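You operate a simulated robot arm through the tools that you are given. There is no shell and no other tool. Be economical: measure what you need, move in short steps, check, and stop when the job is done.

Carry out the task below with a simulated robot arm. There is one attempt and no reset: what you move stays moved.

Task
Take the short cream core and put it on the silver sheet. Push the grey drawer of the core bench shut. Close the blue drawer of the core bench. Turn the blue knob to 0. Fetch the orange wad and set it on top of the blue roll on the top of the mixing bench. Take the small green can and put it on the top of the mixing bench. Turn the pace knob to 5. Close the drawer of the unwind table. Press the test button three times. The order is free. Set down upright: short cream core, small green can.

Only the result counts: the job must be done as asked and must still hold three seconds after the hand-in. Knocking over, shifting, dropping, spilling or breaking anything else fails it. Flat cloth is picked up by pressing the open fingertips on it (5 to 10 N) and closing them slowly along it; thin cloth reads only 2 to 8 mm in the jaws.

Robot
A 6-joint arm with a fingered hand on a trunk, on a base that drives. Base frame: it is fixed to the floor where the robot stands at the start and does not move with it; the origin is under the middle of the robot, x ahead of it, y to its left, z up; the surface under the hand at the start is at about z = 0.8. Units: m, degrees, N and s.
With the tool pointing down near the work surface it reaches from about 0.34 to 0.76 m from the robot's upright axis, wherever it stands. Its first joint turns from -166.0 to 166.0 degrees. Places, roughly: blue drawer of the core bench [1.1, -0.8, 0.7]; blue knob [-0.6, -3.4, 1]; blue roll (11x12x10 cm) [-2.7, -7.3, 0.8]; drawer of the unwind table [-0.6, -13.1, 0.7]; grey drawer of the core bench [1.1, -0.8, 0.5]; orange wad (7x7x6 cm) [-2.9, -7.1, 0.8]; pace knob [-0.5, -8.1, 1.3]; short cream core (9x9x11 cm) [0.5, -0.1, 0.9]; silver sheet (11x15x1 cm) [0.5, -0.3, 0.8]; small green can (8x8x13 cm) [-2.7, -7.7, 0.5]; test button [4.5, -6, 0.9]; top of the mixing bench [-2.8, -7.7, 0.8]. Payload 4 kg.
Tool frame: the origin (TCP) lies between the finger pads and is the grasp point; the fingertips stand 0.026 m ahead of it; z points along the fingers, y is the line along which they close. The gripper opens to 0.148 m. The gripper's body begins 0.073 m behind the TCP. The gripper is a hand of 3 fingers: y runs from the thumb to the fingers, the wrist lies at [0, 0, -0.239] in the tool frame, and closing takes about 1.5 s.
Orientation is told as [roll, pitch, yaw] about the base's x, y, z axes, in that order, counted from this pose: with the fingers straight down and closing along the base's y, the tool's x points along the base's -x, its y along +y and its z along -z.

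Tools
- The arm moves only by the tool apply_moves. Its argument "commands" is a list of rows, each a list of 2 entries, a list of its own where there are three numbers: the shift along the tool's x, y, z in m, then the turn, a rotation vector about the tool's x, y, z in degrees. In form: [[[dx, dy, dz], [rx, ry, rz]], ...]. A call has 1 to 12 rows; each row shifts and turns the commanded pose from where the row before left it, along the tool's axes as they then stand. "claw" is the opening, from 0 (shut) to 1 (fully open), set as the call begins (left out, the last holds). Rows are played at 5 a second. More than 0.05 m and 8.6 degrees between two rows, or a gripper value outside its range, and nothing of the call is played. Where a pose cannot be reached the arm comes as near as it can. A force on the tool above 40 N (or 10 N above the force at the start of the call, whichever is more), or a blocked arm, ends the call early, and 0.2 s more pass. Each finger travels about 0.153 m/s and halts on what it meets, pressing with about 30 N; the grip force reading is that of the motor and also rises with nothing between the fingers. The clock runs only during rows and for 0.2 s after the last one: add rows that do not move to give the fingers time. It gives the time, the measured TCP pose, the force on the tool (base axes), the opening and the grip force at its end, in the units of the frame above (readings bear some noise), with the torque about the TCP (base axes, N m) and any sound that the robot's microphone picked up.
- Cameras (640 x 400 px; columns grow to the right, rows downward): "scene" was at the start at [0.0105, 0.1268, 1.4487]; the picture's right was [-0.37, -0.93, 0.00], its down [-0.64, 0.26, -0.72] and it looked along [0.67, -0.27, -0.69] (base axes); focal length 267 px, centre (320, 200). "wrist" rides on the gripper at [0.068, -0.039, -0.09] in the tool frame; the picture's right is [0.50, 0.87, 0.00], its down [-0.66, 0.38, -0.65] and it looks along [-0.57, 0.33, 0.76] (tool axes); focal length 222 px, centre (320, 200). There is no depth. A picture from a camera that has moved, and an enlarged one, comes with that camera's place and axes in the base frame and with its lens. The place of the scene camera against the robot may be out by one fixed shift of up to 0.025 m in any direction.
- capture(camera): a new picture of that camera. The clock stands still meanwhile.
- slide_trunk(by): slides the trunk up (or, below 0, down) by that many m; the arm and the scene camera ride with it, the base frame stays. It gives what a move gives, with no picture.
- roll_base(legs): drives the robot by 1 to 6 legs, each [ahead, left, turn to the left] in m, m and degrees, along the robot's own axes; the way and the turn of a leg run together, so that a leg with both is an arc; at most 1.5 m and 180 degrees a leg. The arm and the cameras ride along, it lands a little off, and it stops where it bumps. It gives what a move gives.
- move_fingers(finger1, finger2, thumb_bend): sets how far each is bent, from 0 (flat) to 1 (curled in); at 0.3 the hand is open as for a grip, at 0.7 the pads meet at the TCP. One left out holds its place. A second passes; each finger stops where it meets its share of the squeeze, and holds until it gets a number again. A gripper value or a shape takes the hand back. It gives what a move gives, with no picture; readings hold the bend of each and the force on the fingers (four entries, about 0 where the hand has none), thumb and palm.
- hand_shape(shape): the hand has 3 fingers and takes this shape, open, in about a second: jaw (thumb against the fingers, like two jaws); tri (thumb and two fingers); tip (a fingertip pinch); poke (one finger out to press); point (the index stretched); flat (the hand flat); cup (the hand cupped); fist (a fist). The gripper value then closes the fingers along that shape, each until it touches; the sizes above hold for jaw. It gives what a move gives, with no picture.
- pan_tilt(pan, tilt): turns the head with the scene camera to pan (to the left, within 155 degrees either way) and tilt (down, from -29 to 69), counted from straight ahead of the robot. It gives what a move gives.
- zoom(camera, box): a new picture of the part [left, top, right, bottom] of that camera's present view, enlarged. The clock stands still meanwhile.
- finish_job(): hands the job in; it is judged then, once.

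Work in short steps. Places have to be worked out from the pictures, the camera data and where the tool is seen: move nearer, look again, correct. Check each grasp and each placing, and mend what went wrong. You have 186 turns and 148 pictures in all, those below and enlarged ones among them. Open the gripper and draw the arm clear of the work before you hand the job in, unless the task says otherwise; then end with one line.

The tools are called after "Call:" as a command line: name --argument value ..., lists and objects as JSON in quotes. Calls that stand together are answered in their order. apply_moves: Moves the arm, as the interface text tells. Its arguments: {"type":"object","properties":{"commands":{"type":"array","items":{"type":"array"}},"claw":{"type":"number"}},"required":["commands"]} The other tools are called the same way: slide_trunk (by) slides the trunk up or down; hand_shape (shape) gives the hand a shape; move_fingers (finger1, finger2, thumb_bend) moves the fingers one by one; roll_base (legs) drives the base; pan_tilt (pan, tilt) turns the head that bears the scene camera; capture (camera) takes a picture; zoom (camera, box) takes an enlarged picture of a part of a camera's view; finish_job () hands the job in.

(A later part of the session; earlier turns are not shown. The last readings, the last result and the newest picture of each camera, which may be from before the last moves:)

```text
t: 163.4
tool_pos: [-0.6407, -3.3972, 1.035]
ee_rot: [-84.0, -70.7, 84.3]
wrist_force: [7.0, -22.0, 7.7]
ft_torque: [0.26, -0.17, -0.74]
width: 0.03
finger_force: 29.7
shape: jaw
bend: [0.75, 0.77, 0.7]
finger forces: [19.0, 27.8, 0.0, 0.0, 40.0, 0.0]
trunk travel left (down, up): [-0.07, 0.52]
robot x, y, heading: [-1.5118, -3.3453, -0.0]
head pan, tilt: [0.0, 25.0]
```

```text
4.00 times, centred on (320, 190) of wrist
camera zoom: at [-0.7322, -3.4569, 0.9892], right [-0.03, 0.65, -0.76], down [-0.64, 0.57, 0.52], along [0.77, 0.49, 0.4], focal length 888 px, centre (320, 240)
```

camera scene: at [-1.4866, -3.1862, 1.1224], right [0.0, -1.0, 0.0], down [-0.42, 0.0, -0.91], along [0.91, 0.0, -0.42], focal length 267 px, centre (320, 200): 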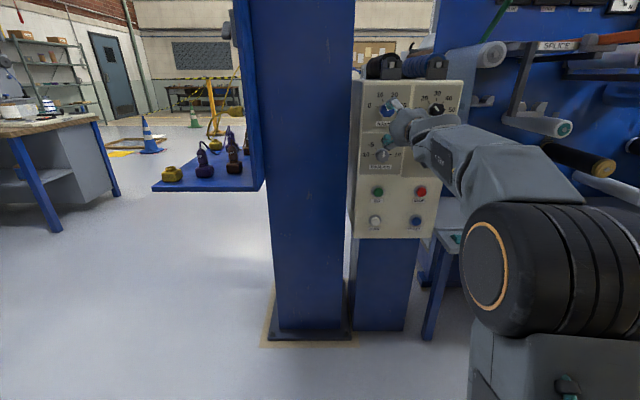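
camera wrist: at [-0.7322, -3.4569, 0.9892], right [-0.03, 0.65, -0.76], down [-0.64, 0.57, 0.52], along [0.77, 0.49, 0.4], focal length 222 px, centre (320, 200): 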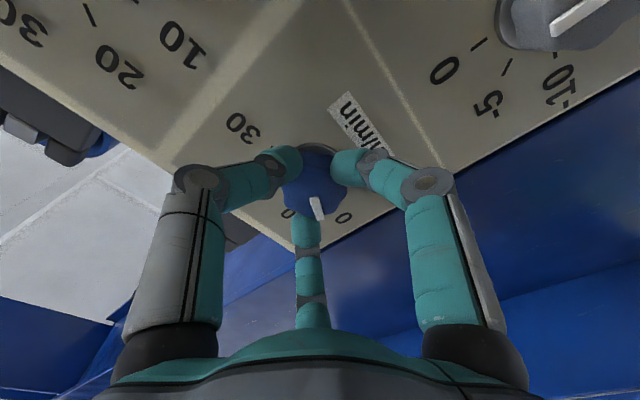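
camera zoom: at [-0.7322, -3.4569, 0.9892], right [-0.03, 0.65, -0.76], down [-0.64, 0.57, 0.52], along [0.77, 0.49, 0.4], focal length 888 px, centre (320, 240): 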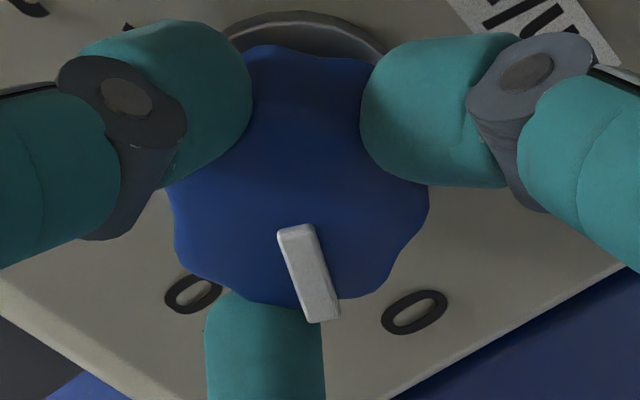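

The pointer is at about -64° and 0 lies near -80°. I'll relieve the side load by 2 mm and turn 16° more.

Call:
apply_moves --commands '[[[0.0007, -0.0019, 0], [0, 0, -4]], [[0, 0, 0], [0, 0, -4]], [[0, 0, 0], [0, 0, -4]], [[0, 0, 0], [0, 0, -4]], [[0, 0, 0], [0, 0, 0]]]'

Call:
zoom --camera "wrist" --box '[260, 140, 380, 240]'

```text
t: 164.6
tool_pos: [-0.6412, -3.3994, 1.0358]
ee_rot: [-86.5, -54.7, 87.2]
wrist_force: [9.5, -24.5, 11.8]
ft_torque: [0.45, -0.27, -0.83]
width: 0.03
finger_force: 30.3
shape: jaw
bend: [0.75, 0.77, 0.7]
finger forces: [18.3, 28.2, 0.0, 0.0, 42.8, 0.0]
trunk travel left (down, up): [-0.07, 0.52]
robot x, y, heading: [-1.5135, -3.3443, -0.2]
head pan, tilt: [0.0, 25.0]
```

```text
4.00 times, centred on (320, 190) of wrist
camera zoom: at [-0.7319, -3.4706, 1.0075], right [-0.03, 0.42, -0.91], down [-0.64, 0.69, 0.34], along [0.77, 0.59, 0.25], focal length 888 px, centre (320, 240)
```

zoom: 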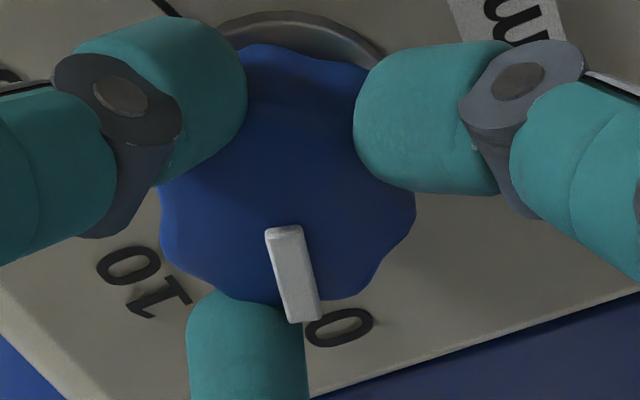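

About 4–5° remain. I'll turn a bit more, then release and view it from the scene camera.

Call:
apply_moves --commands '[[[0, 0, 0], [0, 0, -3]], [[0, 0, 0], [0, 0, -2]], [[0, 0, 0], [0, 0, 0]]]'

Call:
apply_moves --commands '[[[0, 0, 0], [0, 0, 0]], [[0, 0, 0], [0, 0, 0]], [[0, 0, 0], [0, 0, 0]], [[0, 0, -0.04], [0, 0, 0]], [[0, 0, -0.04], [0, 0, 0]], [[0, 0, -0.04], [0, 0, 0]], [[0, 0, 0], [0, 0, 0]]]' --claw 0.5

Call:
zoom --camera "scene" --box '[355, 85, 415, 135]'

Call:
capture --camera "wrist"

```text
t: 165.4
tool_pos: [-0.6418, -3.4, 1.0361]
ee_rot: [-87.0, -49.9, 87.5]
wrist_force: [5.8, -28.9, 8.1]
ft_torque: [0.64, -0.2, -0.95]
width: 0.0296
finger_force: 30.1
shape: jaw
bend: [0.75, 0.77, 0.7]
finger forces: [18.0, 29.3, 0.1, 0.0, 46.9, 0.0]
trunk travel left (down, up): [-0.07, 0.52]
robot x, y, heading: [-1.5135, -3.3416, -0.4]
head pan, tilt: [0.0, 25.0]
```

```text
t: 167.0
tool_pos: [-0.757, -3.3882, 1.0506]
ee_rot: [-86.3, -49.8, 87.0]
wrist_force: [-0.4, -0.3, -0.2]
ft_torque: [0.02, -0.02, 0.0]
width: 0.0733
finger_force: 0.0
shape: jaw
bend: [0.36, 0.36, 0.7]
finger forces: [0.0, 0.0, 0.0, 0.1, 0.0, 0.0]
out of reach, approached as far as the arm can: row 6
trunk travel left (down, up): [-0.07, 0.52]
robot x, y, heading: [-1.5103, -3.3451, 0.0]
head pan, tilt: [0.0, 25.0]
```

```text
8.00 times, centred on (385, 110) of scene
camera zoom: at [-1.4866, -3.1863, 1.1223], right [0.0, -1.0, 0.0], down [-0.42, 0.0, -0.91], along [0.91, 0.0, -0.42], focal length 2138 px, centre (-200, 920)
```

zoom: 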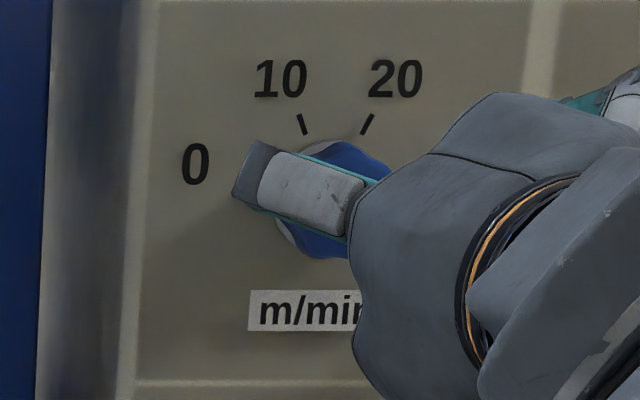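

```text
91 pictures are left
camera wrist: at [-0.8477, -3.4605, 1.0283], right [-0.04, 0.34, -0.94], down [-0.64, 0.72, 0.28], along [0.77, 0.61, 0.19], focal length 222 px, centre (320, 200)
```

wrist: 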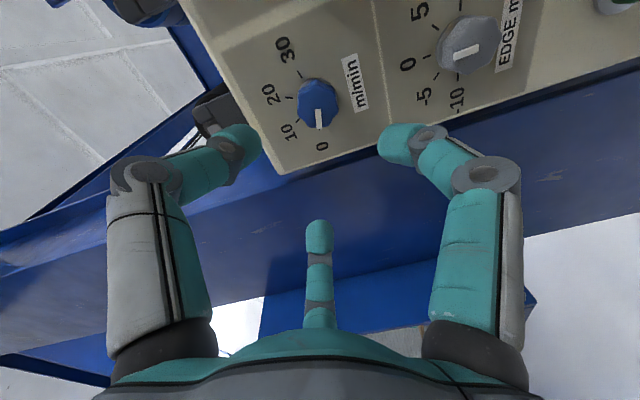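

The pointer appears to be at 0. I'll raise the trunk to uncover the knob and verify.

Call:
slide_trunk --by 0.33

Call:
zoom --camera "scene" --box '[355, 185, 400, 225]'

```text
t: 170.3
tool_pos: [-0.7573, -3.3868, 1.3793]
ee_rot: [-86.4, -49.8, 87.0]
wrist_force: [-0.9, -0.6, 0.1]
ft_torque: [0.03, 0.0, -0.01]
width: 0.0735
finger_force: 0.0
shape: jaw
bend: [0.36, 0.36, 0.7]
finger forces: [0.1, 0.0, 0.0, 0.0, 0.1, 0.1]
trunk travel left (down, up): [-0.4, 0.19]
robot x, y, heading: [-1.5128, -3.3446, -0.3]
head pan, tilt: [0.0, 25.0]
```

```text
10.00 times, centred on (378, 205) of scene
camera zoom: at [-1.4866, -3.1862, 1.4523], right [0.0, -1.0, 0.0], down [-0.42, 0.0, -0.91], along [0.91, 0.0, -0.42], focal length 2673 px, centre (-255, 150)
```

zoom: 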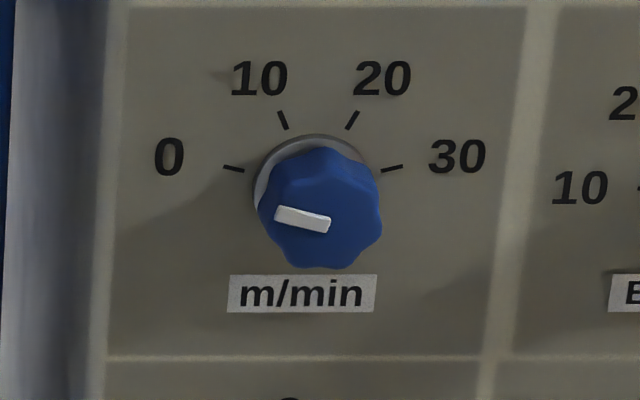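

The pointer is parallel with the 0 tick, so the blue knob is done. Next is the pace knob further down the aisle; I'll look that way first.

Call:
pan_tilt --pan -85 --tilt 15

Call:
capture --camera "scene"

Call:
pan_tilt --pan -50 --tilt 20

Call:
capture --camera "scene"

```text
t: 171.9
tool_pos: [-0.7563, -3.3873, 1.3791]
ee_rot: [-86.2, -49.7, 86.9]
wrist_force: [0.0, -0.4, -0.9]
ft_torque: [0.0, 0.02, 0.0]
width: 0.0737
finger_force: 0.1
shape: jaw
bend: [0.36, 0.36, 0.7]
finger forces: [0.0, 0.1, 0.0, 0.1, 0.0, 0.0]
trunk travel left (down, up): [-0.4, 0.19]
robot x, y, heading: [-1.5114, -3.3413, -0.1]
head pan, tilt: [-85.0, 15.0]
```

```text
89 pictures are left
camera scene: at [-1.5707, -3.2791, 1.4686], right [-1.0, -0.09, 0.0], down [-0.02, 0.26, -0.97], along [0.08, -0.96, -0.26], focal length 267 px, centre (320, 200)
```

scene: 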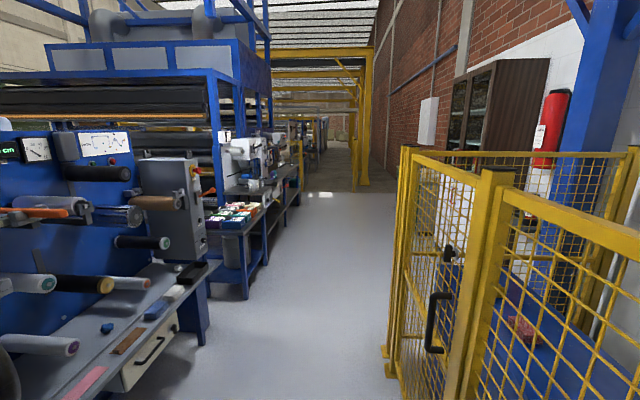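

```text
t: 172.9
tool_pos: [-0.7566, -3.3866, 1.38]
ee_rot: [-86.2, -49.7, 86.9]
wrist_force: [0.7, -1.1, -0.8]
ft_torque: [-0.01, -0.02, 0.01]
width: 0.0735
finger_force: 0.0
shape: jaw
bend: [0.36, 0.36, 0.7]
finger forces: [0.1, 0.0, 0.0, 0.1, 0.0, 0.0]
trunk travel left (down, up): [-0.4, 0.19]
robot x, y, heading: [-1.512, -3.3473, -0.1]
head pan, tilt: [-50.0, 20.0]
```

```text
88 pictures are left
camera scene: at [-1.5191, -3.2575, 1.4604], right [-0.77, -0.64, 0.0], down [-0.22, 0.26, -0.94], along [0.6, -0.72, -0.34], focal length 267 px, centre (320, 200)
```

scene: 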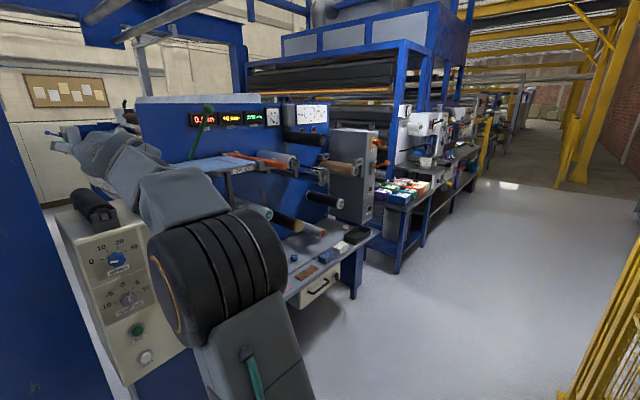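

The aisle is about 1.25 m wide. I'll turn to face along it (arm forward) and drive on.

Call:
roll_base --legs '[[0, 0, -90], [0.5, 0.15, 0], [1.4, 0, 0], [1.2, 0, 0]]'

Call:
pan_tilt --pan 40 --tilt 15

Call:
capture --camera "scene"

Call:
pan_tilt --pan -30 --tilt 15

Call:
capture --camera "scene"

```text
t: 191.9
tool_pos: [-1.3442, -7.1902, 1.3794]
ee_rot: [-86.3, -49.7, -2.0]
wrist_force: [0.2, 0.4, 0.8]
ft_torque: [0.02, -0.01, 0.02]
width: 0.0735
finger_force: 0.2
shape: jaw
bend: [0.36, 0.36, 0.7]
finger forces: [0.1, 0.0, 0.0, 0.0, 0.0, 0.0]
trunk travel left (down, up): [-0.4, 0.19]
robot x, y, heading: [-1.3128, -6.4361, -88.9]
head pan, tilt: [-50.0, 20.0]
```

```text
t: 193.6
tool_pos: [-1.3441, -7.1902, 1.3778]
ee_rot: [-86.3, -49.7, -2.1]
wrist_force: [0.4, 0.1, 0.2]
ft_torque: [0.0, 0.02, 0.03]
width: 0.0734
finger_force: 0.1
shape: jaw
bend: [0.36, 0.36, 0.7]
finger forces: [0.1, 0.0, 0.0, 0.0, 0.1, 0.1]
trunk travel left (down, up): [-0.4, 0.19]
robot x, y, heading: [-1.3131, -6.4348, -89.1]
head pan, tilt: [40.0, 15.0]
```

```text
87 pictures are left
camera scene: at [-1.0985, -6.4457, 1.4686], right [-0.76, -0.66, 0.0], down [-0.17, 0.2, -0.97], along [0.63, -0.73, -0.26], focal length 267 px, centre (320, 200)
```

scene: 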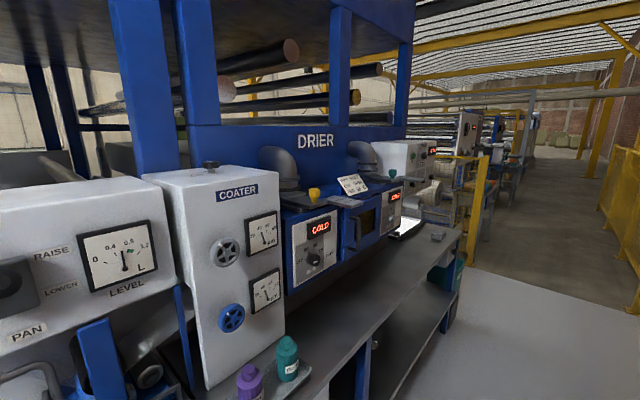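

```text
t: 195.0
tool_pos: [-1.3443, -7.1907, 1.379]
ee_rot: [-86.3, -49.7, -2.1]
wrist_force: [-0.1, 0.1, -0.6]
ft_torque: [-0.03, -0.03, 0.03]
width: 0.0737
finger_force: 0.1
shape: jaw
bend: [0.36, 0.36, 0.7]
finger forces: [0.0, 0.0, 0.0, 0.1, 0.1, 0.0]
trunk travel left (down, up): [-0.4, 0.19]
robot x, y, heading: [-1.3156, -6.4334, -88.8]
head pan, tilt: [-30.0, 15.0]
```

```text
86 pictures are left
camera scene: at [-1.205, -6.4569, 1.4686], right [-0.87, 0.48, 0.0], down [0.13, 0.23, -0.97], along [-0.47, -0.85, -0.26], focal length 267 px, centre (320, 200)
```

scene: 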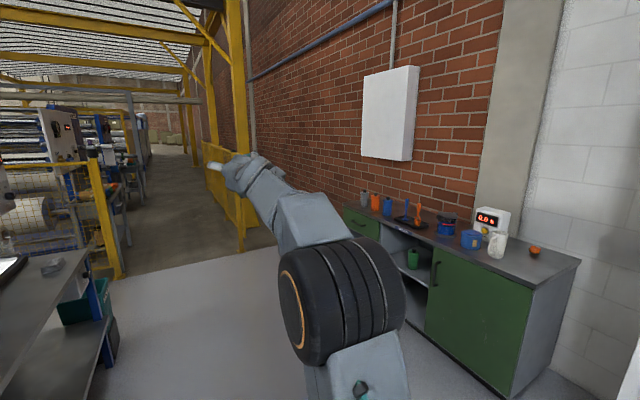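

The mixing bench is on the right wall and the drier line on the left. I'll drive to y≈-8.05 and turn to face the pace knob at [-0.5, -8.1, 1.3].

Call:
roll_base --legs '[[0.8, -0.1, 0], [0.8, -0.1, 0], [0, 0, 89]]'

Call:
pan_tilt --pan 0 --tilt 10

Call:
capture --camera "scene"

```text
t: 207.1
tool_pos: [-0.7449, -8.0863, 1.3784]
ee_rot: [-86.3, -49.6, 86.7]
wrist_force: [-0.2, 0.0, -0.7]
ft_torque: [0.0, -0.01, -0.01]
width: 0.0735
finger_force: 0.0
shape: jaw
bend: [0.36, 0.36, 0.7]
finger forces: [0.0, 0.0, 0.0, 0.0, 0.0, 0.0]
trunk travel left (down, up): [-0.4, 0.19]
robot x, y, heading: [-1.5021, -8.041, -0.2]
head pan, tilt: [-30.0, 15.0]
```

```text
t: 208.0
tool_pos: [-0.7434, -8.0849, 1.3792]
ee_rot: [-86.3, -49.7, 86.8]
wrist_force: [0.1, 0.6, -0.4]
ft_torque: [0.0, 0.02, 0.0]
width: 0.0737
finger_force: 0.1
shape: jaw
bend: [0.36, 0.36, 0.7]
finger forces: [0.0, 0.0, 0.0, 0.0, 0.0, 0.0]
trunk travel left (down, up): [-0.4, 0.19]
robot x, y, heading: [-1.5003, -8.0391, -0.2]
head pan, tilt: [0.0, 10.0]
```

```text
85 pictures are left
camera scene: at [-1.4732, -7.8835, 1.4767], right [0.0, -1.0, 0.0], down [-0.17, 0.0, -0.98], along [0.98, 0.0, -0.17], focal length 267 px, centre (320, 200)
```

scene: 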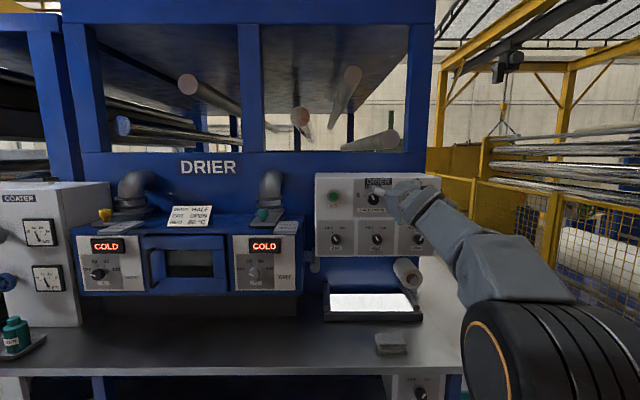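

Call:
zoom --camera "scene" --box '[310, 165, 440, 265]'

Call:
capture --camera "wrist"

```text
4.00 times, centred on (375, 215) of scene
camera zoom: at [-1.4732, -7.8835, 1.4767], right [0.0, -1.0, 0.0], down [-0.17, 0.0, -0.98], along [0.98, 0.0, -0.17], focal length 1069 px, centre (100, 140)
```

zoom: 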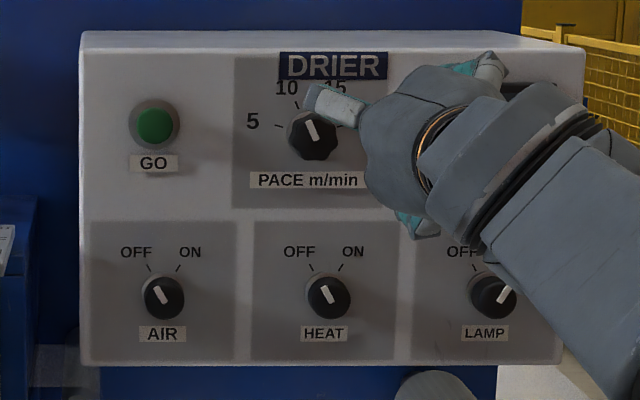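

```text
83 pictures are left
camera wrist: at [-0.8353, -8.1588, 1.3582], right [-0.04, 0.34, -0.94], down [-0.64, 0.72, 0.28], along [0.77, 0.61, 0.19], focal length 222 px, centre (320, 200)
```

wrist: 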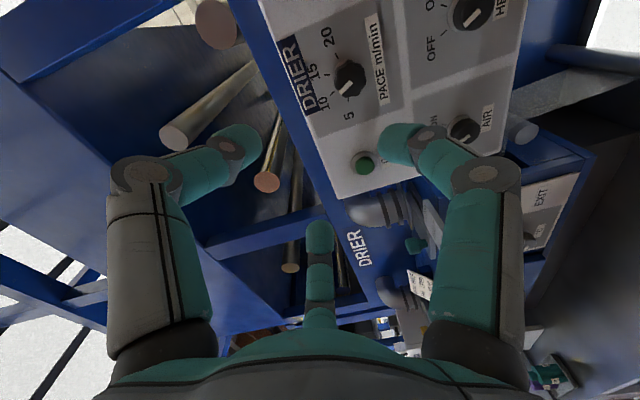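

The pace knob is at about [-0.50, -8.08, 1.32] and reads about 10; 5 is ~54° counter-clockwise. I'll drive 0.15 m closer, lower the trunk 5.5 cm and roll the hand back to +31°.

Call:
roll_base --legs '[[0.12, 0, 0]]'

Call:
slide_trunk --by -0.057

Call:
apply_moves --commands '[[[0, 0, 0], [0, 0, 8]], [[0, 0, 0], [0, 0, 8]], [[0, 0, 0], [0, 0, 8]], [[0, 0, 0], [0, 0, 8]], [[0, 0, 0], [0, 0, 8]], [[0, 0, 0], [0, 0, 8]], [[0, 0, 0], [0, 0, 8]], [[0, 0, 0], [0, 0, 8]], [[0, 0, 0], [0, 0, 8]], [[0, 0, 0], [0, 0, 0]]]'

Call:
capture --camera "wrist"

```text
t: 209.2
tool_pos: [-0.6239, -8.0848, 1.3788]
ee_rot: [-86.2, -49.6, 87.0]
wrist_force: [0.3, 0.1, -0.2]
ft_torque: [-0.02, 0.0, -0.03]
width: 0.0734
finger_force: 0.1
shape: jaw
bend: [0.36, 0.36, 0.7]
finger forces: [0.0, 0.0, 0.1, 0.0, 0.0, 0.0]
trunk travel left (down, up): [-0.4, 0.19]
robot x, y, heading: [-1.383, -8.0388, -0.0]
head pan, tilt: [0.0, 10.0]
```

```text
t: 210.2
tool_pos: [-0.6249, -8.0841, 1.3211]
ee_rot: [-86.2, -49.7, 87.0]
wrist_force: [0.0, -0.4, 0.1]
ft_torque: [-0.01, 0.0, 0.01]
width: 0.0736
finger_force: 0.0
shape: jaw
bend: [0.36, 0.36, 0.7]
finger forces: [0.1, 0.0, 0.0, 0.0, 0.0, 0.0]
trunk travel left (down, up): [-0.343, 0.247]
robot x, y, heading: [-1.3786, -8.0424, 0.0]
head pan, tilt: [0.0, 10.0]
```

```text
t: 212.4
tool_pos: [-0.6251, -8.0842, 1.3227]
ee_rot: [85.5, -58.0, -86.3]
wrist_force: [0.7, 0.5, 0.5]
ft_torque: [0.0, 0.01, -0.01]
width: 0.0733
finger_force: 0.0
shape: jaw
bend: [0.36, 0.36, 0.7]
finger forces: [0.0, 0.1, 0.1, 0.0, 0.0, 0.0]
trunk travel left (down, up): [-0.343, 0.247]
robot x, y, heading: [-1.3797, -8.042, -0.1]
head pan, tilt: [0.0, 10.0]
```

```text
82 pictures are left
camera wrist: at [-0.7174, -8.0807, 1.2495], right [0.01, 1.0, 0.03], down [-0.62, -0.02, 0.78], along [0.78, -0.02, 0.62], focal length 222 px, centre (320, 200)
```

wrist: 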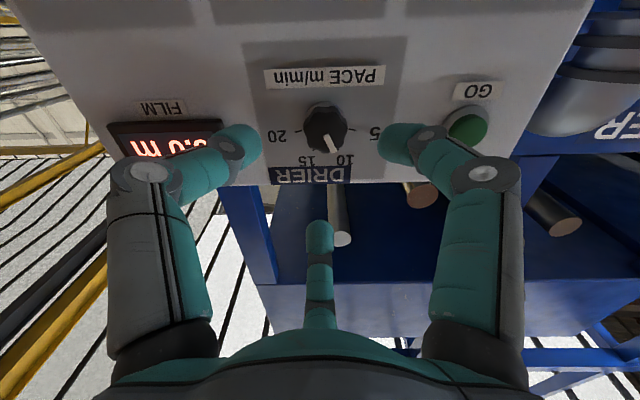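

Call:
apply_moves --commands '[[[-0.005, 0.007, 0.03], [0, 0, 0]], [[0, 0, 0.03], [0, 0, 0]], [[0, 0, 0.015], [0, 0, 0]], [[0, 0, 0], [0, 0, 0]]]'

Call:
capture --camera "wrist"

```text
t: 213.4
tool_pos: [-0.5488, -8.0793, 1.3271]
ee_rot: [85.4, -58.0, -86.3]
wrist_force: [0.0, 0.1, 0.0]
ft_torque: [-0.01, -0.04, 0.0]
width: 0.0734
finger_force: 0.0
shape: jaw
bend: [0.36, 0.36, 0.7]
finger forces: [0.1, 0.2, 0.0, 0.0, 0.0, 0.0]
trunk travel left (down, up): [-0.343, 0.247]
robot x, y, heading: [-1.3779, -8.0413, -0.1]
head pan, tilt: [0.0, 10.0]
```

```text
81 pictures are left
camera wrist: at [-0.641, -8.0765, 1.2544], right [0.01, 1.0, 0.03], down [-0.62, -0.02, 0.78], along [0.78, -0.02, 0.62], focal length 222 px, centre (320, 200)
```

wrist: 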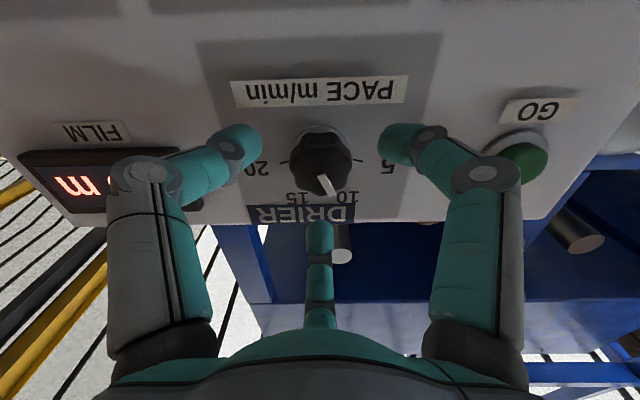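

The knob triangulates to x=-0.50, z=1.334. I'll advance 3 cm, up 7 mm, then grip.

Call:
apply_moves --commands '[[[-0.006, 0.004, 0.01], [0, 0, 0]], [[0, 0, 0.01], [0, 0, 0]], [[0, 0, 0.008], [0, 0, 0]], [[0, 0, 0], [0, 0, 0]]]'

Call:
apply_moves --commands '[[[0, 0, 0], [0, 0, 0]], [[0, 0, 0], [0, 0, 0]], [[0, 0, 0], [0, 0, 0]], [[0, 0, 0], [0, 0, 0]], [[0, 0, 0], [0, 0, 0]]]' --claw 0

Call:
capture --camera "wrist"

```text
t: 214.4
tool_pos: [-0.5233, -8.081, 1.3317]
ee_rot: [85.4, -58.2, -86.4]
wrist_force: [-0.1, -0.1, -0.2]
ft_torque: [0.02, -0.05, -0.02]
width: 0.0735
finger_force: 0.1
shape: jaw
bend: [0.36, 0.36, 0.7]
finger forces: [0.0, 0.0, 0.0, 0.0, 0.0, 0.0]
trunk travel left (down, up): [-0.343, 0.247]
robot x, y, heading: [-1.3827, -8.0402, -0.1]
head pan, tilt: [0.0, 10.0]
```

```text
t: 215.6
tool_pos: [-0.5228, -8.0807, 1.3316]
ee_rot: [85.4, -58.1, -86.4]
wrist_force: [2.9, -0.3, -0.1]
ft_torque: [-0.04, -0.05, -0.02]
width: 0.035
finger_force: 30.2
shape: jaw
bend: [0.76, 0.76, 0.7]
finger forces: [26.3, 27.1, 0.0, 0.1, 26.9, 0.1]
trunk travel left (down, up): [-0.343, 0.247]
robot x, y, heading: [-1.3846, -8.0418, 0.1]
head pan, tilt: [0.0, 10.0]
```

```text
80 pictures are left
camera wrist: at [-0.6152, -8.0779, 1.2593], right [0.01, 1.0, 0.03], down [-0.62, -0.02, 0.78], along [0.78, -0.02, 0.62], focal length 222 px, centre (320, 200)
```

wrist: 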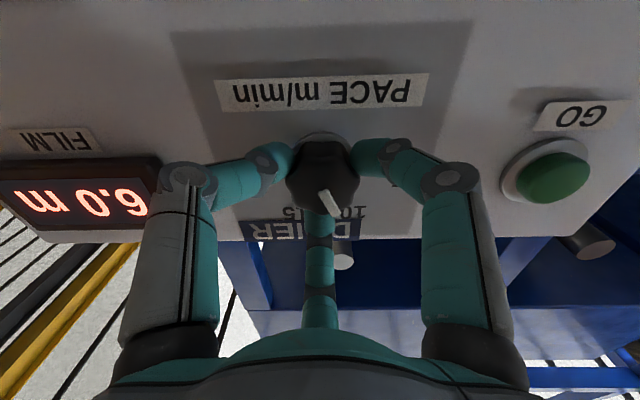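

The grip is good. I'll turn 48° counter-clockwise and check.

Call:
apply_moves --commands '[[[0, 0, 0], [0, 0, -5]], [[0, 0, 0], [0, 0, -5]], [[0, 0, 0], [0, 0, -5]], [[0, 0, 0], [0, 0, -5]], [[0, 0, 0], [0, 0, -5]], [[0, 0, 0], [0, 0, -5]], [[0, 0, 0], [0, 0, -5]], [[0, 0, 0], [0, 0, -5]], [[0, 0, 0], [0, 0, -5]], [[0, 0, 0], [0, 0, -3]], [[0, 0, 0], [0, 0, 0]]]'

Call:
zoom --camera "wrist" --box '[240, 120, 400, 240]'

Call:
zoom --camera "scene" --box '[350, 170, 430, 230]'

```text
t: 218.0
tool_pos: [-0.5228, -8.0794, 1.3332]
ee_rot: [-81.9, -73.5, 82.1]
wrist_force: [-3.2, 3.2, 0.4]
ft_torque: [-0.02, -0.08, 0.0]
width: 0.0353
finger_force: 30.3
shape: jaw
bend: [0.76, 0.75, 0.69]
finger forces: [28.4, 31.3, 0.0, 0.0, 26.5, 0.0]
trunk travel left (down, up): [-0.343, 0.247]
robot x, y, heading: [-1.3812, -8.0441, -0.1]
head pan, tilt: [0.0, 10.0]
```

```text
3.33 times, centred on (320, 180) of wrist
camera zoom: at [-0.6139, -8.136, 1.284], right [-0.03, 0.69, -0.72], down [-0.63, 0.55, 0.55], along [0.78, 0.47, 0.42], focal length 740 px, centre (320, 267)
```

zoom: 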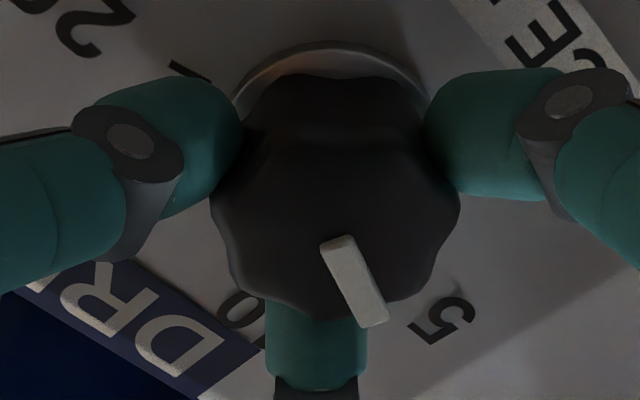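

```text
6.67 times, centred on (390, 200) of scene
camera zoom: at [-1.3546, -7.8831, 1.4197], right [0.0, -1.0, 0.0], down [-0.17, 0.0, -0.98], along [0.98, 0.0, -0.17], focal length 1782 px, centre (-147, 200)
```

zoom: 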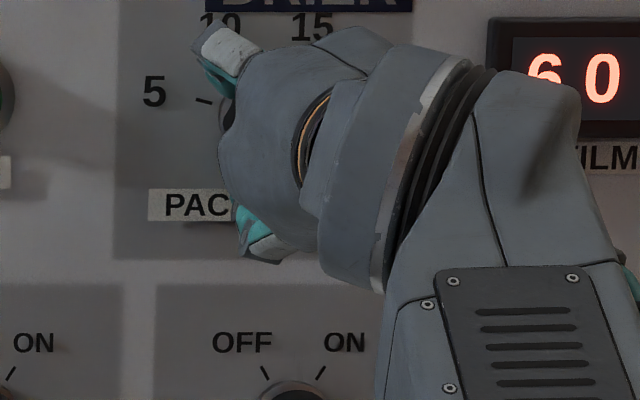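

The pointer is at ~66° and the target is between 76° and 80°. I'll turn 11° more and then release to compare with the tick.

Call:
apply_moves --commands '[[[0, 0, 0], [0, 0, -4]], [[0, 0, 0], [0, 0, -4]], [[0, 0, 0], [0, 0, -3]], [[0, 0, 0], [0, 0, 0]]]'

Call:
apply_moves --commands '[[[0, 0, 0], [0, 0, 0]], [[0, 0, 0], [0, 0, 0]], [[0, 0, 0], [0, 0, 0]], [[0, 0, -0.03], [0, 0, 0]], [[0, 0, -0.03], [0, 0, 0]], [[0, 0, -0.02], [0, 0, 0]], [[0, 0, 0], [0, 0, 0]]]' --claw 0.5

Call:
slide_trunk --by 0.2

Call:
zoom --camera "scene" --box '[340, 200, 440, 280]'

```text
t: 219.0
tool_pos: [-0.5224, -8.0796, 1.332]
ee_rot: [-84.8, -62.6, 85.0]
wrist_force: [-3.0, 3.1, -2.8]
ft_torque: [0.16, -0.11, -0.03]
width: 0.0354
finger_force: 30.2
shape: jaw
bend: [0.76, 0.75, 0.69]
finger forces: [26.2, 33.3, 0.1, 0.0, 25.5, 0.0]
trunk travel left (down, up): [-0.343, 0.247]
robot x, y, heading: [-1.3817, -8.0415, 0.0]
head pan, tilt: [0.0, 10.0]
```

```text
t: 220.6
tool_pos: [-0.5599, -8.084, 1.3728]
ee_rot: [-84.6, -62.6, 84.9]
wrist_force: [0.6, -0.2, 0.3]
ft_torque: [-0.03, -0.01, 0.01]
width: 0.0737
finger_force: 0.1
shape: jaw
bend: [0.36, 0.36, 0.7]
finger forces: [0.2, 0.1, 0.0, 0.0, 0.0, 0.0]
out of reach, approached as far as the arm can: row 4, 5, 6
trunk travel left (down, up): [-0.343, 0.247]
robot x, y, heading: [-1.3827, -8.0431, 0.0]
head pan, tilt: [0.0, 10.0]
```

```text
t: 222.8
tool_pos: [-0.5587, -8.0836, 1.5724]
ee_rot: [-84.6, -62.6, 85.1]
wrist_force: [-0.9, 0.4, 0.1]
ft_torque: [0.01, -0.04, 0.0]
width: 0.0735
finger_force: 0.2
shape: jaw
bend: [0.36, 0.36, 0.7]
finger forces: [0.0, 0.0, 0.1, 0.0, 0.0, 0.0]
trunk travel left (down, up): [-0.543, 0.047]
robot x, y, heading: [-1.3794, -8.0422, 0.3]
head pan, tilt: [0.0, 10.0]
```

```text
5.00 times, centred on (390, 240) of scene
camera zoom: at [-1.3541, -7.8835, 1.6197], right [0.0, -1.0, 0.0], down [-0.17, 0.0, -0.98], along [0.98, 0.0, -0.17], focal length 1336 px, centre (-30, 0)
```

zoom: 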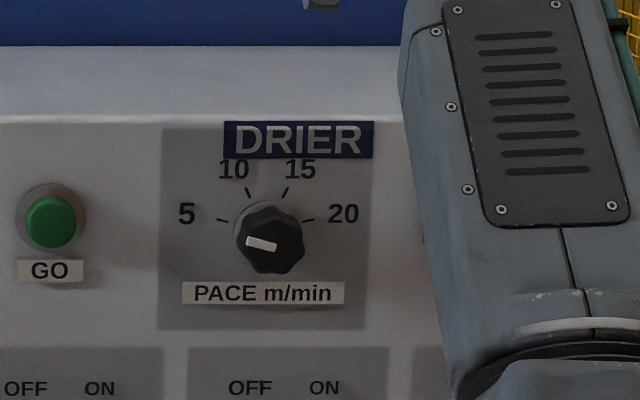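

Call:
zoom --camera "scene" --box '[378, 234, 406, 256]'

```text
16.00 times, centred on (392, 245) of scene
camera zoom: at [-1.3541, -7.8835, 1.6197], right [0.0, -1.0, 0.0], down [-0.17, 0.0, -0.98], along [0.98, 0.0, -0.17], focal length 4277 px, centre (-832, -520)
```

zoom: 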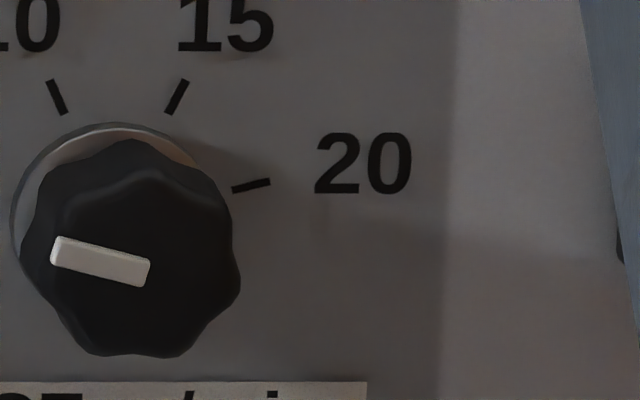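

The pace pointer matches 5 (mirrors the 20 tick). I'll back off, turn around toward the mixing bench, and fold the tool back down.

Call:
roll_base --legs '[[-0.15, 0, 0], [0, 0, 180]]'

Call:
apply_moves --commands '[[[0, 0, 0], [0, 0, 7]], [[0, 0, 0], [0, 0, 7]], [[0, 0, 0], [0, 0, 7]], [[0, 0, 0], [0, 0, 7]], [[0, 0, 0], [0, 0, 0]]]'

Call:
apply_moves --commands '[[[0.036, 0, -0.0288], [0, 8, 0]], [[0.0397, 0, -0.0234], [0, 8, 0]], [[0.0426, 0, -0.0177], [0, 8, 0]], [[0.0447, 0, -0.0117], [0, 8, 0]], [[0.0458, 0, -0.005], [0, 8, 0]], [[0.046, 0, 0.001], [0, 8, 0]], [[0.0455, 0, 0.0075], [0, 8, 0]], [[0.044, 0, 0.0138], [0, 8, 0]], [[0.0416, 0, 0.0198], [0, 8, 0]], [[0.0385, 0, 0.0254], [0, 8, 0]], [[0.0346, 0, 0.0305], [0, 8, 0]], [[0, 0, 0], [0, 0, 0]]]'

Call:
pan_tilt --pan 0 --tilt 30

Call:
capture --camera "scene"

```text
t: 231.5
tool_pos: [-2.3568, -8.0049, 1.5726]
ee_rot: [-84.6, -62.7, -94.6]
wrist_force: [0.3, 0.3, -0.4]
ft_torque: [0.02, -0.02, 0.02]
width: 0.0735
finger_force: 0.0
shape: jaw
bend: [0.36, 0.36, 0.7]
finger forces: [0.1, 0.1, 0.0, 0.0, 0.0, 0.1]
trunk travel left (down, up): [-0.543, 0.047]
robot x, y, heading: [-1.536, -8.0407, -179.6]
head pan, tilt: [0.0, 10.0]
```

```text
t: 232.7
tool_pos: [-2.3562, -8.0048, 1.5722]
ee_rot: [18.9, -87.4, 161.2]
wrist_force: [0.6, 0.7, -0.4]
ft_torque: [-0.02, -0.01, 0.02]
width: 0.0734
finger_force: 0.0
shape: jaw
bend: [0.36, 0.36, 0.7]
finger forces: [0.0, 0.0, 0.0, 0.0, 0.0, 0.0]
trunk travel left (down, up): [-0.543, 0.047]
robot x, y, heading: [-1.5325, -8.0436, -179.6]
head pan, tilt: [0.0, 10.0]
```

```text
t: 235.3
tool_pos: [-2.1111, -8.0015, 1.281]
ee_rot: [0.7, 0.6, -180.0]
wrist_force: [-0.4, -0.4, 0.1]
ft_torque: [0.04, -0.01, 0.01]
width: 0.0737
finger_force: 0.0
shape: jaw
bend: [0.36, 0.36, 0.7]
finger forces: [0.1, 0.0, 0.0, 0.0, 0.0, 0.0]
out of reach, approached as far as the arm can: row 1, 2, 3, 4, 5, 6, 7, 8
trunk travel left (down, up): [-0.543, 0.047]
robot x, y, heading: [-1.5317, -8.0415, -179.4]
head pan, tilt: [0.0, 10.0]
```

```text
t: 236.2
tool_pos: [-2.1127, -8.0011, 1.2814]
ee_rot: [0.8, 0.4, -179.8]
wrist_force: [-0.6, -0.2, -0.6]
ft_torque: [0.01, -0.05, 0.0]
width: 0.0738
finger_force: 0.1
shape: jaw
bend: [0.36, 0.36, 0.7]
finger forces: [0.1, 0.1, 0.0, 0.0, 0.0, 0.0]
trunk travel left (down, up): [-0.543, 0.047]
robot x, y, heading: [-1.5349, -8.0374, -179.5]
head pan, tilt: [0.0, 30.0]
```

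```text
75 pictures are left
camera scene: at [-1.5695, -8.2062, 1.5874], right [-0.01, 1.0, 0.0], down [0.5, 0.0, -0.87], along [-0.87, -0.01, -0.5], focal length 267 px, centre (320, 200)
```

scene: 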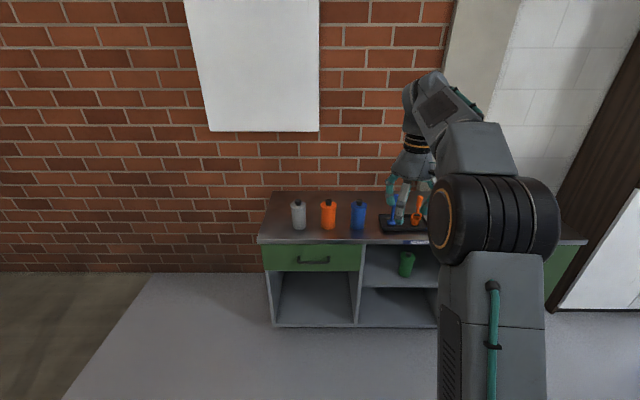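

I'm now facing the mixing bench (front edge x≈-2.52). I'll lower the trunk to mid height, strafe to y≈-7.3 and approach the bench, then look.

Call:
slide_trunk --by -0.1

Call:
roll_base --legs '[[0, -0.75, 0], [0.4, 0, 0]]'

Call:
pan_tilt --pan -15 --tilt 40

Call:
capture --camera "scene"

Call:
capture --camera "wrist"

```text
t: 237.5
tool_pos: [-2.1104, -8.0011, 1.1815]
ee_rot: [0.9, 0.4, -179.9]
wrist_force: [0.7, 0.3, 0.3]
ft_torque: [0.0, 0.01, -0.04]
width: 0.0736
finger_force: 0.0
shape: jaw
bend: [0.36, 0.36, 0.7]
finger forces: [0.0, 0.0, 0.1, 0.0, 0.0, 0.1]
trunk travel left (down, up): [-0.443, 0.147]
robot x, y, heading: [-1.5324, -8.0406, -179.9]
head pan, tilt: [0.0, 30.0]
```

```text
t: 243.7
tool_pos: [-2.5321, -7.2607, 1.1806]
ee_rot: [0.8, 0.5, -179.4]
wrist_force: [0.3, 0.6, -0.3]
ft_torque: [-0.03, -0.02, 0.0]
width: 0.0739
finger_force: 0.1
shape: jaw
bend: [0.36, 0.36, 0.7]
finger forces: [0.0, 0.0, 0.0, 0.0, 0.0, 0.0]
trunk travel left (down, up): [-0.443, 0.147]
robot x, y, heading: [-1.9519, -7.2975, -179.0]
head pan, tilt: [0.0, 30.0]
```

```text
t: 244.5
tool_pos: [-2.5314, -7.2605, 1.181]
ee_rot: [0.8, 0.5, -179.4]
wrist_force: [-0.3, 0.6, 0.2]
ft_torque: [-0.01, -0.01, -0.02]
width: 0.0739
finger_force: 0.0
shape: jaw
bend: [0.36, 0.36, 0.7]
finger forces: [0.1, 0.1, 0.0, 0.1, 0.0, 0.0]
trunk travel left (down, up): [-0.443, 0.147]
robot x, y, heading: [-1.9517, -7.2989, -179.0]
head pan, tilt: [-15.0, 40.0]
```

```text
74 pictures are left
camera scene: at [-1.9801, -7.4399, 1.4721], right [0.24, 0.97, 0.0], down [0.62, -0.16, -0.77], along [-0.74, 0.19, -0.64], focal length 267 px, centre (320, 200)
```

scene: 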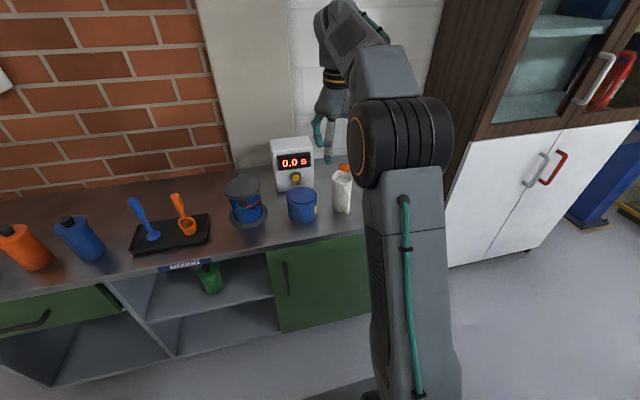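

```text
73 pictures are left
camera wrist: at [-2.4645, -7.2207, 1.2725], right [0.51, -0.86, 0.02], down [-0.66, -0.38, 0.65], along [-0.56, -0.34, -0.76], focal length 222 px, centre (320, 200)
```

wrist: 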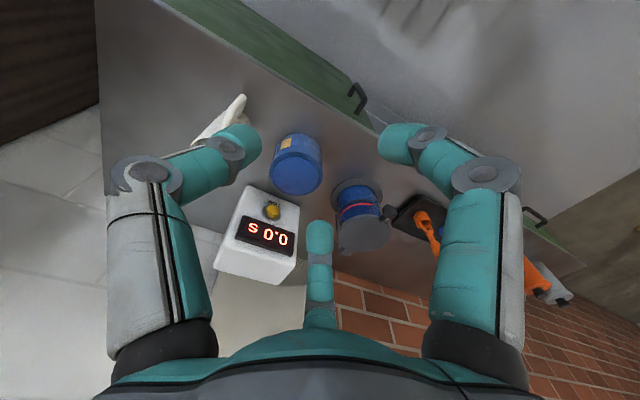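

The blue roll is at about [-2.68, -7.30] and the orange wad at [-2.90, -7.09], behind a white glove. I'll move closer and look from above.

Call:
roll_base --legs '[[0.21, -0.15, 0]]'

Call:
capture --camera "wrist"

Call:
capture --camera "scene"

```text
t: 246.3
tool_pos: [-2.7411, -7.1144, 1.1811]
ee_rot: [0.8, 0.6, -179.5]
wrist_force: [-0.1, 0.6, 0.0]
ft_torque: [0.01, 0.0, 0.01]
width: 0.0738
finger_force: 0.1
shape: jaw
bend: [0.36, 0.36, 0.7]
finger forces: [0.0, 0.0, 0.0, 0.0, 0.0, 0.0]
trunk travel left (down, up): [-0.443, 0.147]
robot x, y, heading: [-2.1678, -7.1515, -179.4]
head pan, tilt: [-15.0, 40.0]
```

```text
72 pictures are left
camera wrist: at [-2.6738, -7.0736, 1.2724], right [0.51, -0.86, 0.02], down [-0.66, -0.37, 0.65], along [-0.56, -0.34, -0.76], focal length 222 px, centre (320, 200)
```

wrist: 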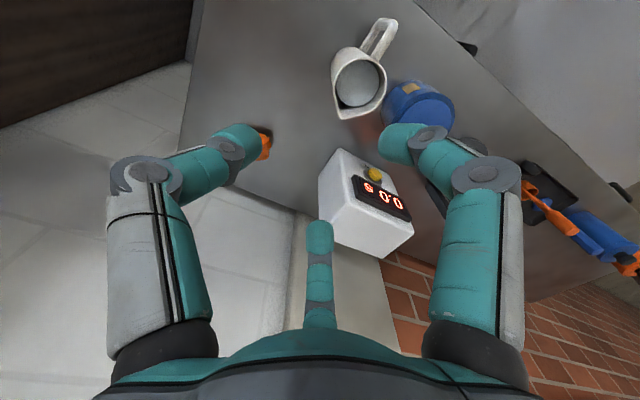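

```text
71 pictures are left
camera scene: at [-2.1899, -7.2941, 1.472], right [0.25, 0.97, 0.0], down [0.62, -0.16, -0.77], along [-0.74, 0.19, -0.64], focal length 267 px, centre (320, 200)
```

scene: 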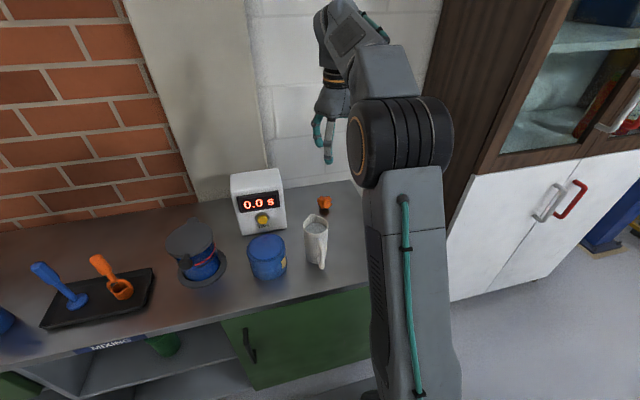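

The wad sits at about [-2.913, -7.093]. I'll edge 4 cm closer, move above it at z≈1.0 and view.

Call:
roll_base --legs '[[0.04, 0, 0]]'

Call:
apply_moves --commands '[[[-0.022, -0.004, 0.035], [0, 0, 0]], [[-0.022, -0.004, 0.035], [0, 0, 0]], [[-0.022, -0.004, 0.035], [0, 0, 0]], [[-0.022, -0.004, 0.035], [0, 0, 0]], [[-0.022, -0.004, 0.035], [0, 0, 0]], [[-0.02, 0, 0], [0, 0, 0]], [[0, 0, 0], [0, 0, 0]]]' --claw 0.75

Call:
capture --camera "wrist"

```text
t: 247.2
tool_pos: [-2.7827, -7.1145, 1.1811]
ee_rot: [0.8, 0.5, -179.5]
wrist_force: [-0.1, 0.3, -0.4]
ft_torque: [-0.02, 0.03, 0.0]
width: 0.0738
finger_force: 0.0
shape: jaw
bend: [0.36, 0.36, 0.7]
finger forces: [0.1, 0.0, 0.0, 0.0, 0.0, 0.0]
trunk travel left (down, up): [-0.443, 0.147]
robot x, y, heading: [-2.2037, -7.1543, -179.1]
head pan, tilt: [-15.0, 40.0]
```

```text
t: 248.8
tool_pos: [-2.911, -7.0976, 1.0042]
ee_rot: [0.8, 0.4, -179.6]
wrist_force: [0.5, -0.3, 0.0]
ft_torque: [0.0, -0.02, 0.0]
width: 0.1109
finger_force: 0.1
shape: jaw
bend: [0.27, 0.27, 0.55]
finger forces: [0.1, 0.0, 0.0, 0.0, 0.0, 0.0]
trunk travel left (down, up): [-0.443, 0.147]
robot x, y, heading: [-2.2059, -7.1494, -179.3]
head pan, tilt: [-15.0, 40.0]
```

```text
70 pictures are left
camera wrist: at [-2.8433, -7.0579, 1.0956], right [0.51, -0.86, 0.02], down [-0.66, -0.38, 0.65], along [-0.56, -0.34, -0.76], focal length 222 px, centre (320, 200)
```

wrist: 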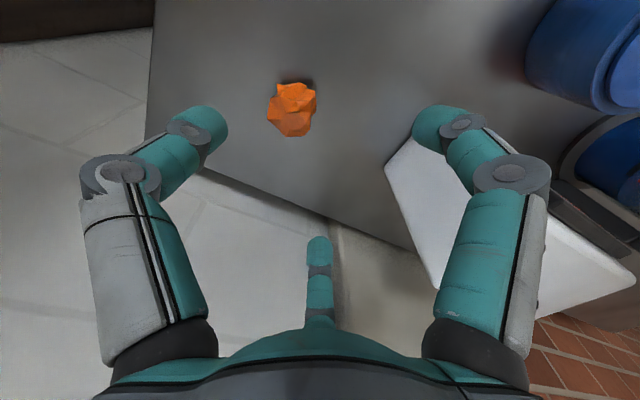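

The wad centre is at about [-2.934, -7.077], with the timer box close on the -y side. I'll centre and descend to z≈0.855.

Call:
apply_moves --commands '[[[-0.023, -0.02, 0.02], [0, 0, 0]], [[0, 0, 0.04], [0, 0, 0]], [[0, 0, 0.04], [0, 0, 0]], [[0, 0, 0.03], [0, 0, 0]], [[0, 0, 0.015], [0, 0, 0]], [[0, 0, 0], [0, 0, 0]]]'

Call:
capture --camera "wrist"

```text
t: 250.2
tool_pos: [-2.9345, -7.0805, 0.8593]
ee_rot: [0.8, 0.5, -179.5]
wrist_force: [-0.2, 0.5, 0.1]
ft_torque: [-0.01, -0.03, -0.02]
width: 0.1107
finger_force: 0.1
shape: jaw
bend: [0.27, 0.27, 0.55]
finger forces: [0.0, 0.0, 0.0, 0.0, 0.1, 0.1]
trunk travel left (down, up): [-0.443, 0.147]
robot x, y, heading: [-2.2052, -7.1518, -179.4]
head pan, tilt: [-15.0, 40.0]
```

```text
69 pictures are left
camera wrist: at [-2.8664, -7.0401, 0.9503], right [0.51, -0.86, 0.02], down [-0.66, -0.37, 0.65], along [-0.56, -0.34, -0.76], focal length 222 px, centre (320, 200)
```

wrist: 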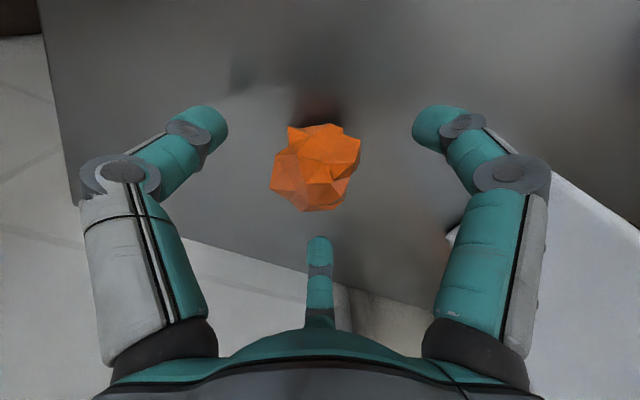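

The wad centre is at z≈0.845. I'll lower a touch and close gently.

Call:
apply_moves --commands '[[[0.004, -0.003, 0.008], [0, 0, 0]], [[0, 0, 0], [0, 0, 0]], [[0, 0, 0], [0, 0, 0]], [[0, 0, 0], [0, 0, 0]], [[0, 0, 0], [0, 0, 0]], [[0, 0, 0], [0, 0, 0]], [[0, 0, 0], [0, 0, 0]]]' --claw 0.1

Call:
capture --camera "wrist"

```text
t: 251.8
tool_pos: [-2.9301, -7.0776, 0.8505]
ee_rot: [0.7, 0.4, -179.5]
wrist_force: [0.1, 0.5, 9.4]
ft_torque: [0.07, 0.08, 0.0]
width: 0.0499
finger_force: 30.1
shape: jaw
bend: [0.77, 0.77, 0.7]
finger forces: [25.8, 26.5, 0.1, 0.0, 27.6, 0.0]
trunk travel left (down, up): [-0.443, 0.147]
robot x, y, heading: [-2.2059, -7.1467, -179.3]
head pan, tilt: [-15.0, 40.0]
```

```text
68 pictures are left
camera wrist: at [-2.862, -7.0366, 0.9432], right [0.51, -0.86, 0.02], down [-0.66, -0.37, 0.65], along [-0.56, -0.34, -0.76], focal length 222 px, centre (320, 200)
```

wrist: 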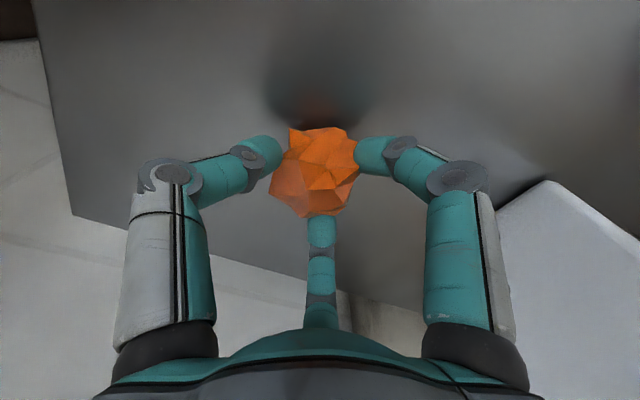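

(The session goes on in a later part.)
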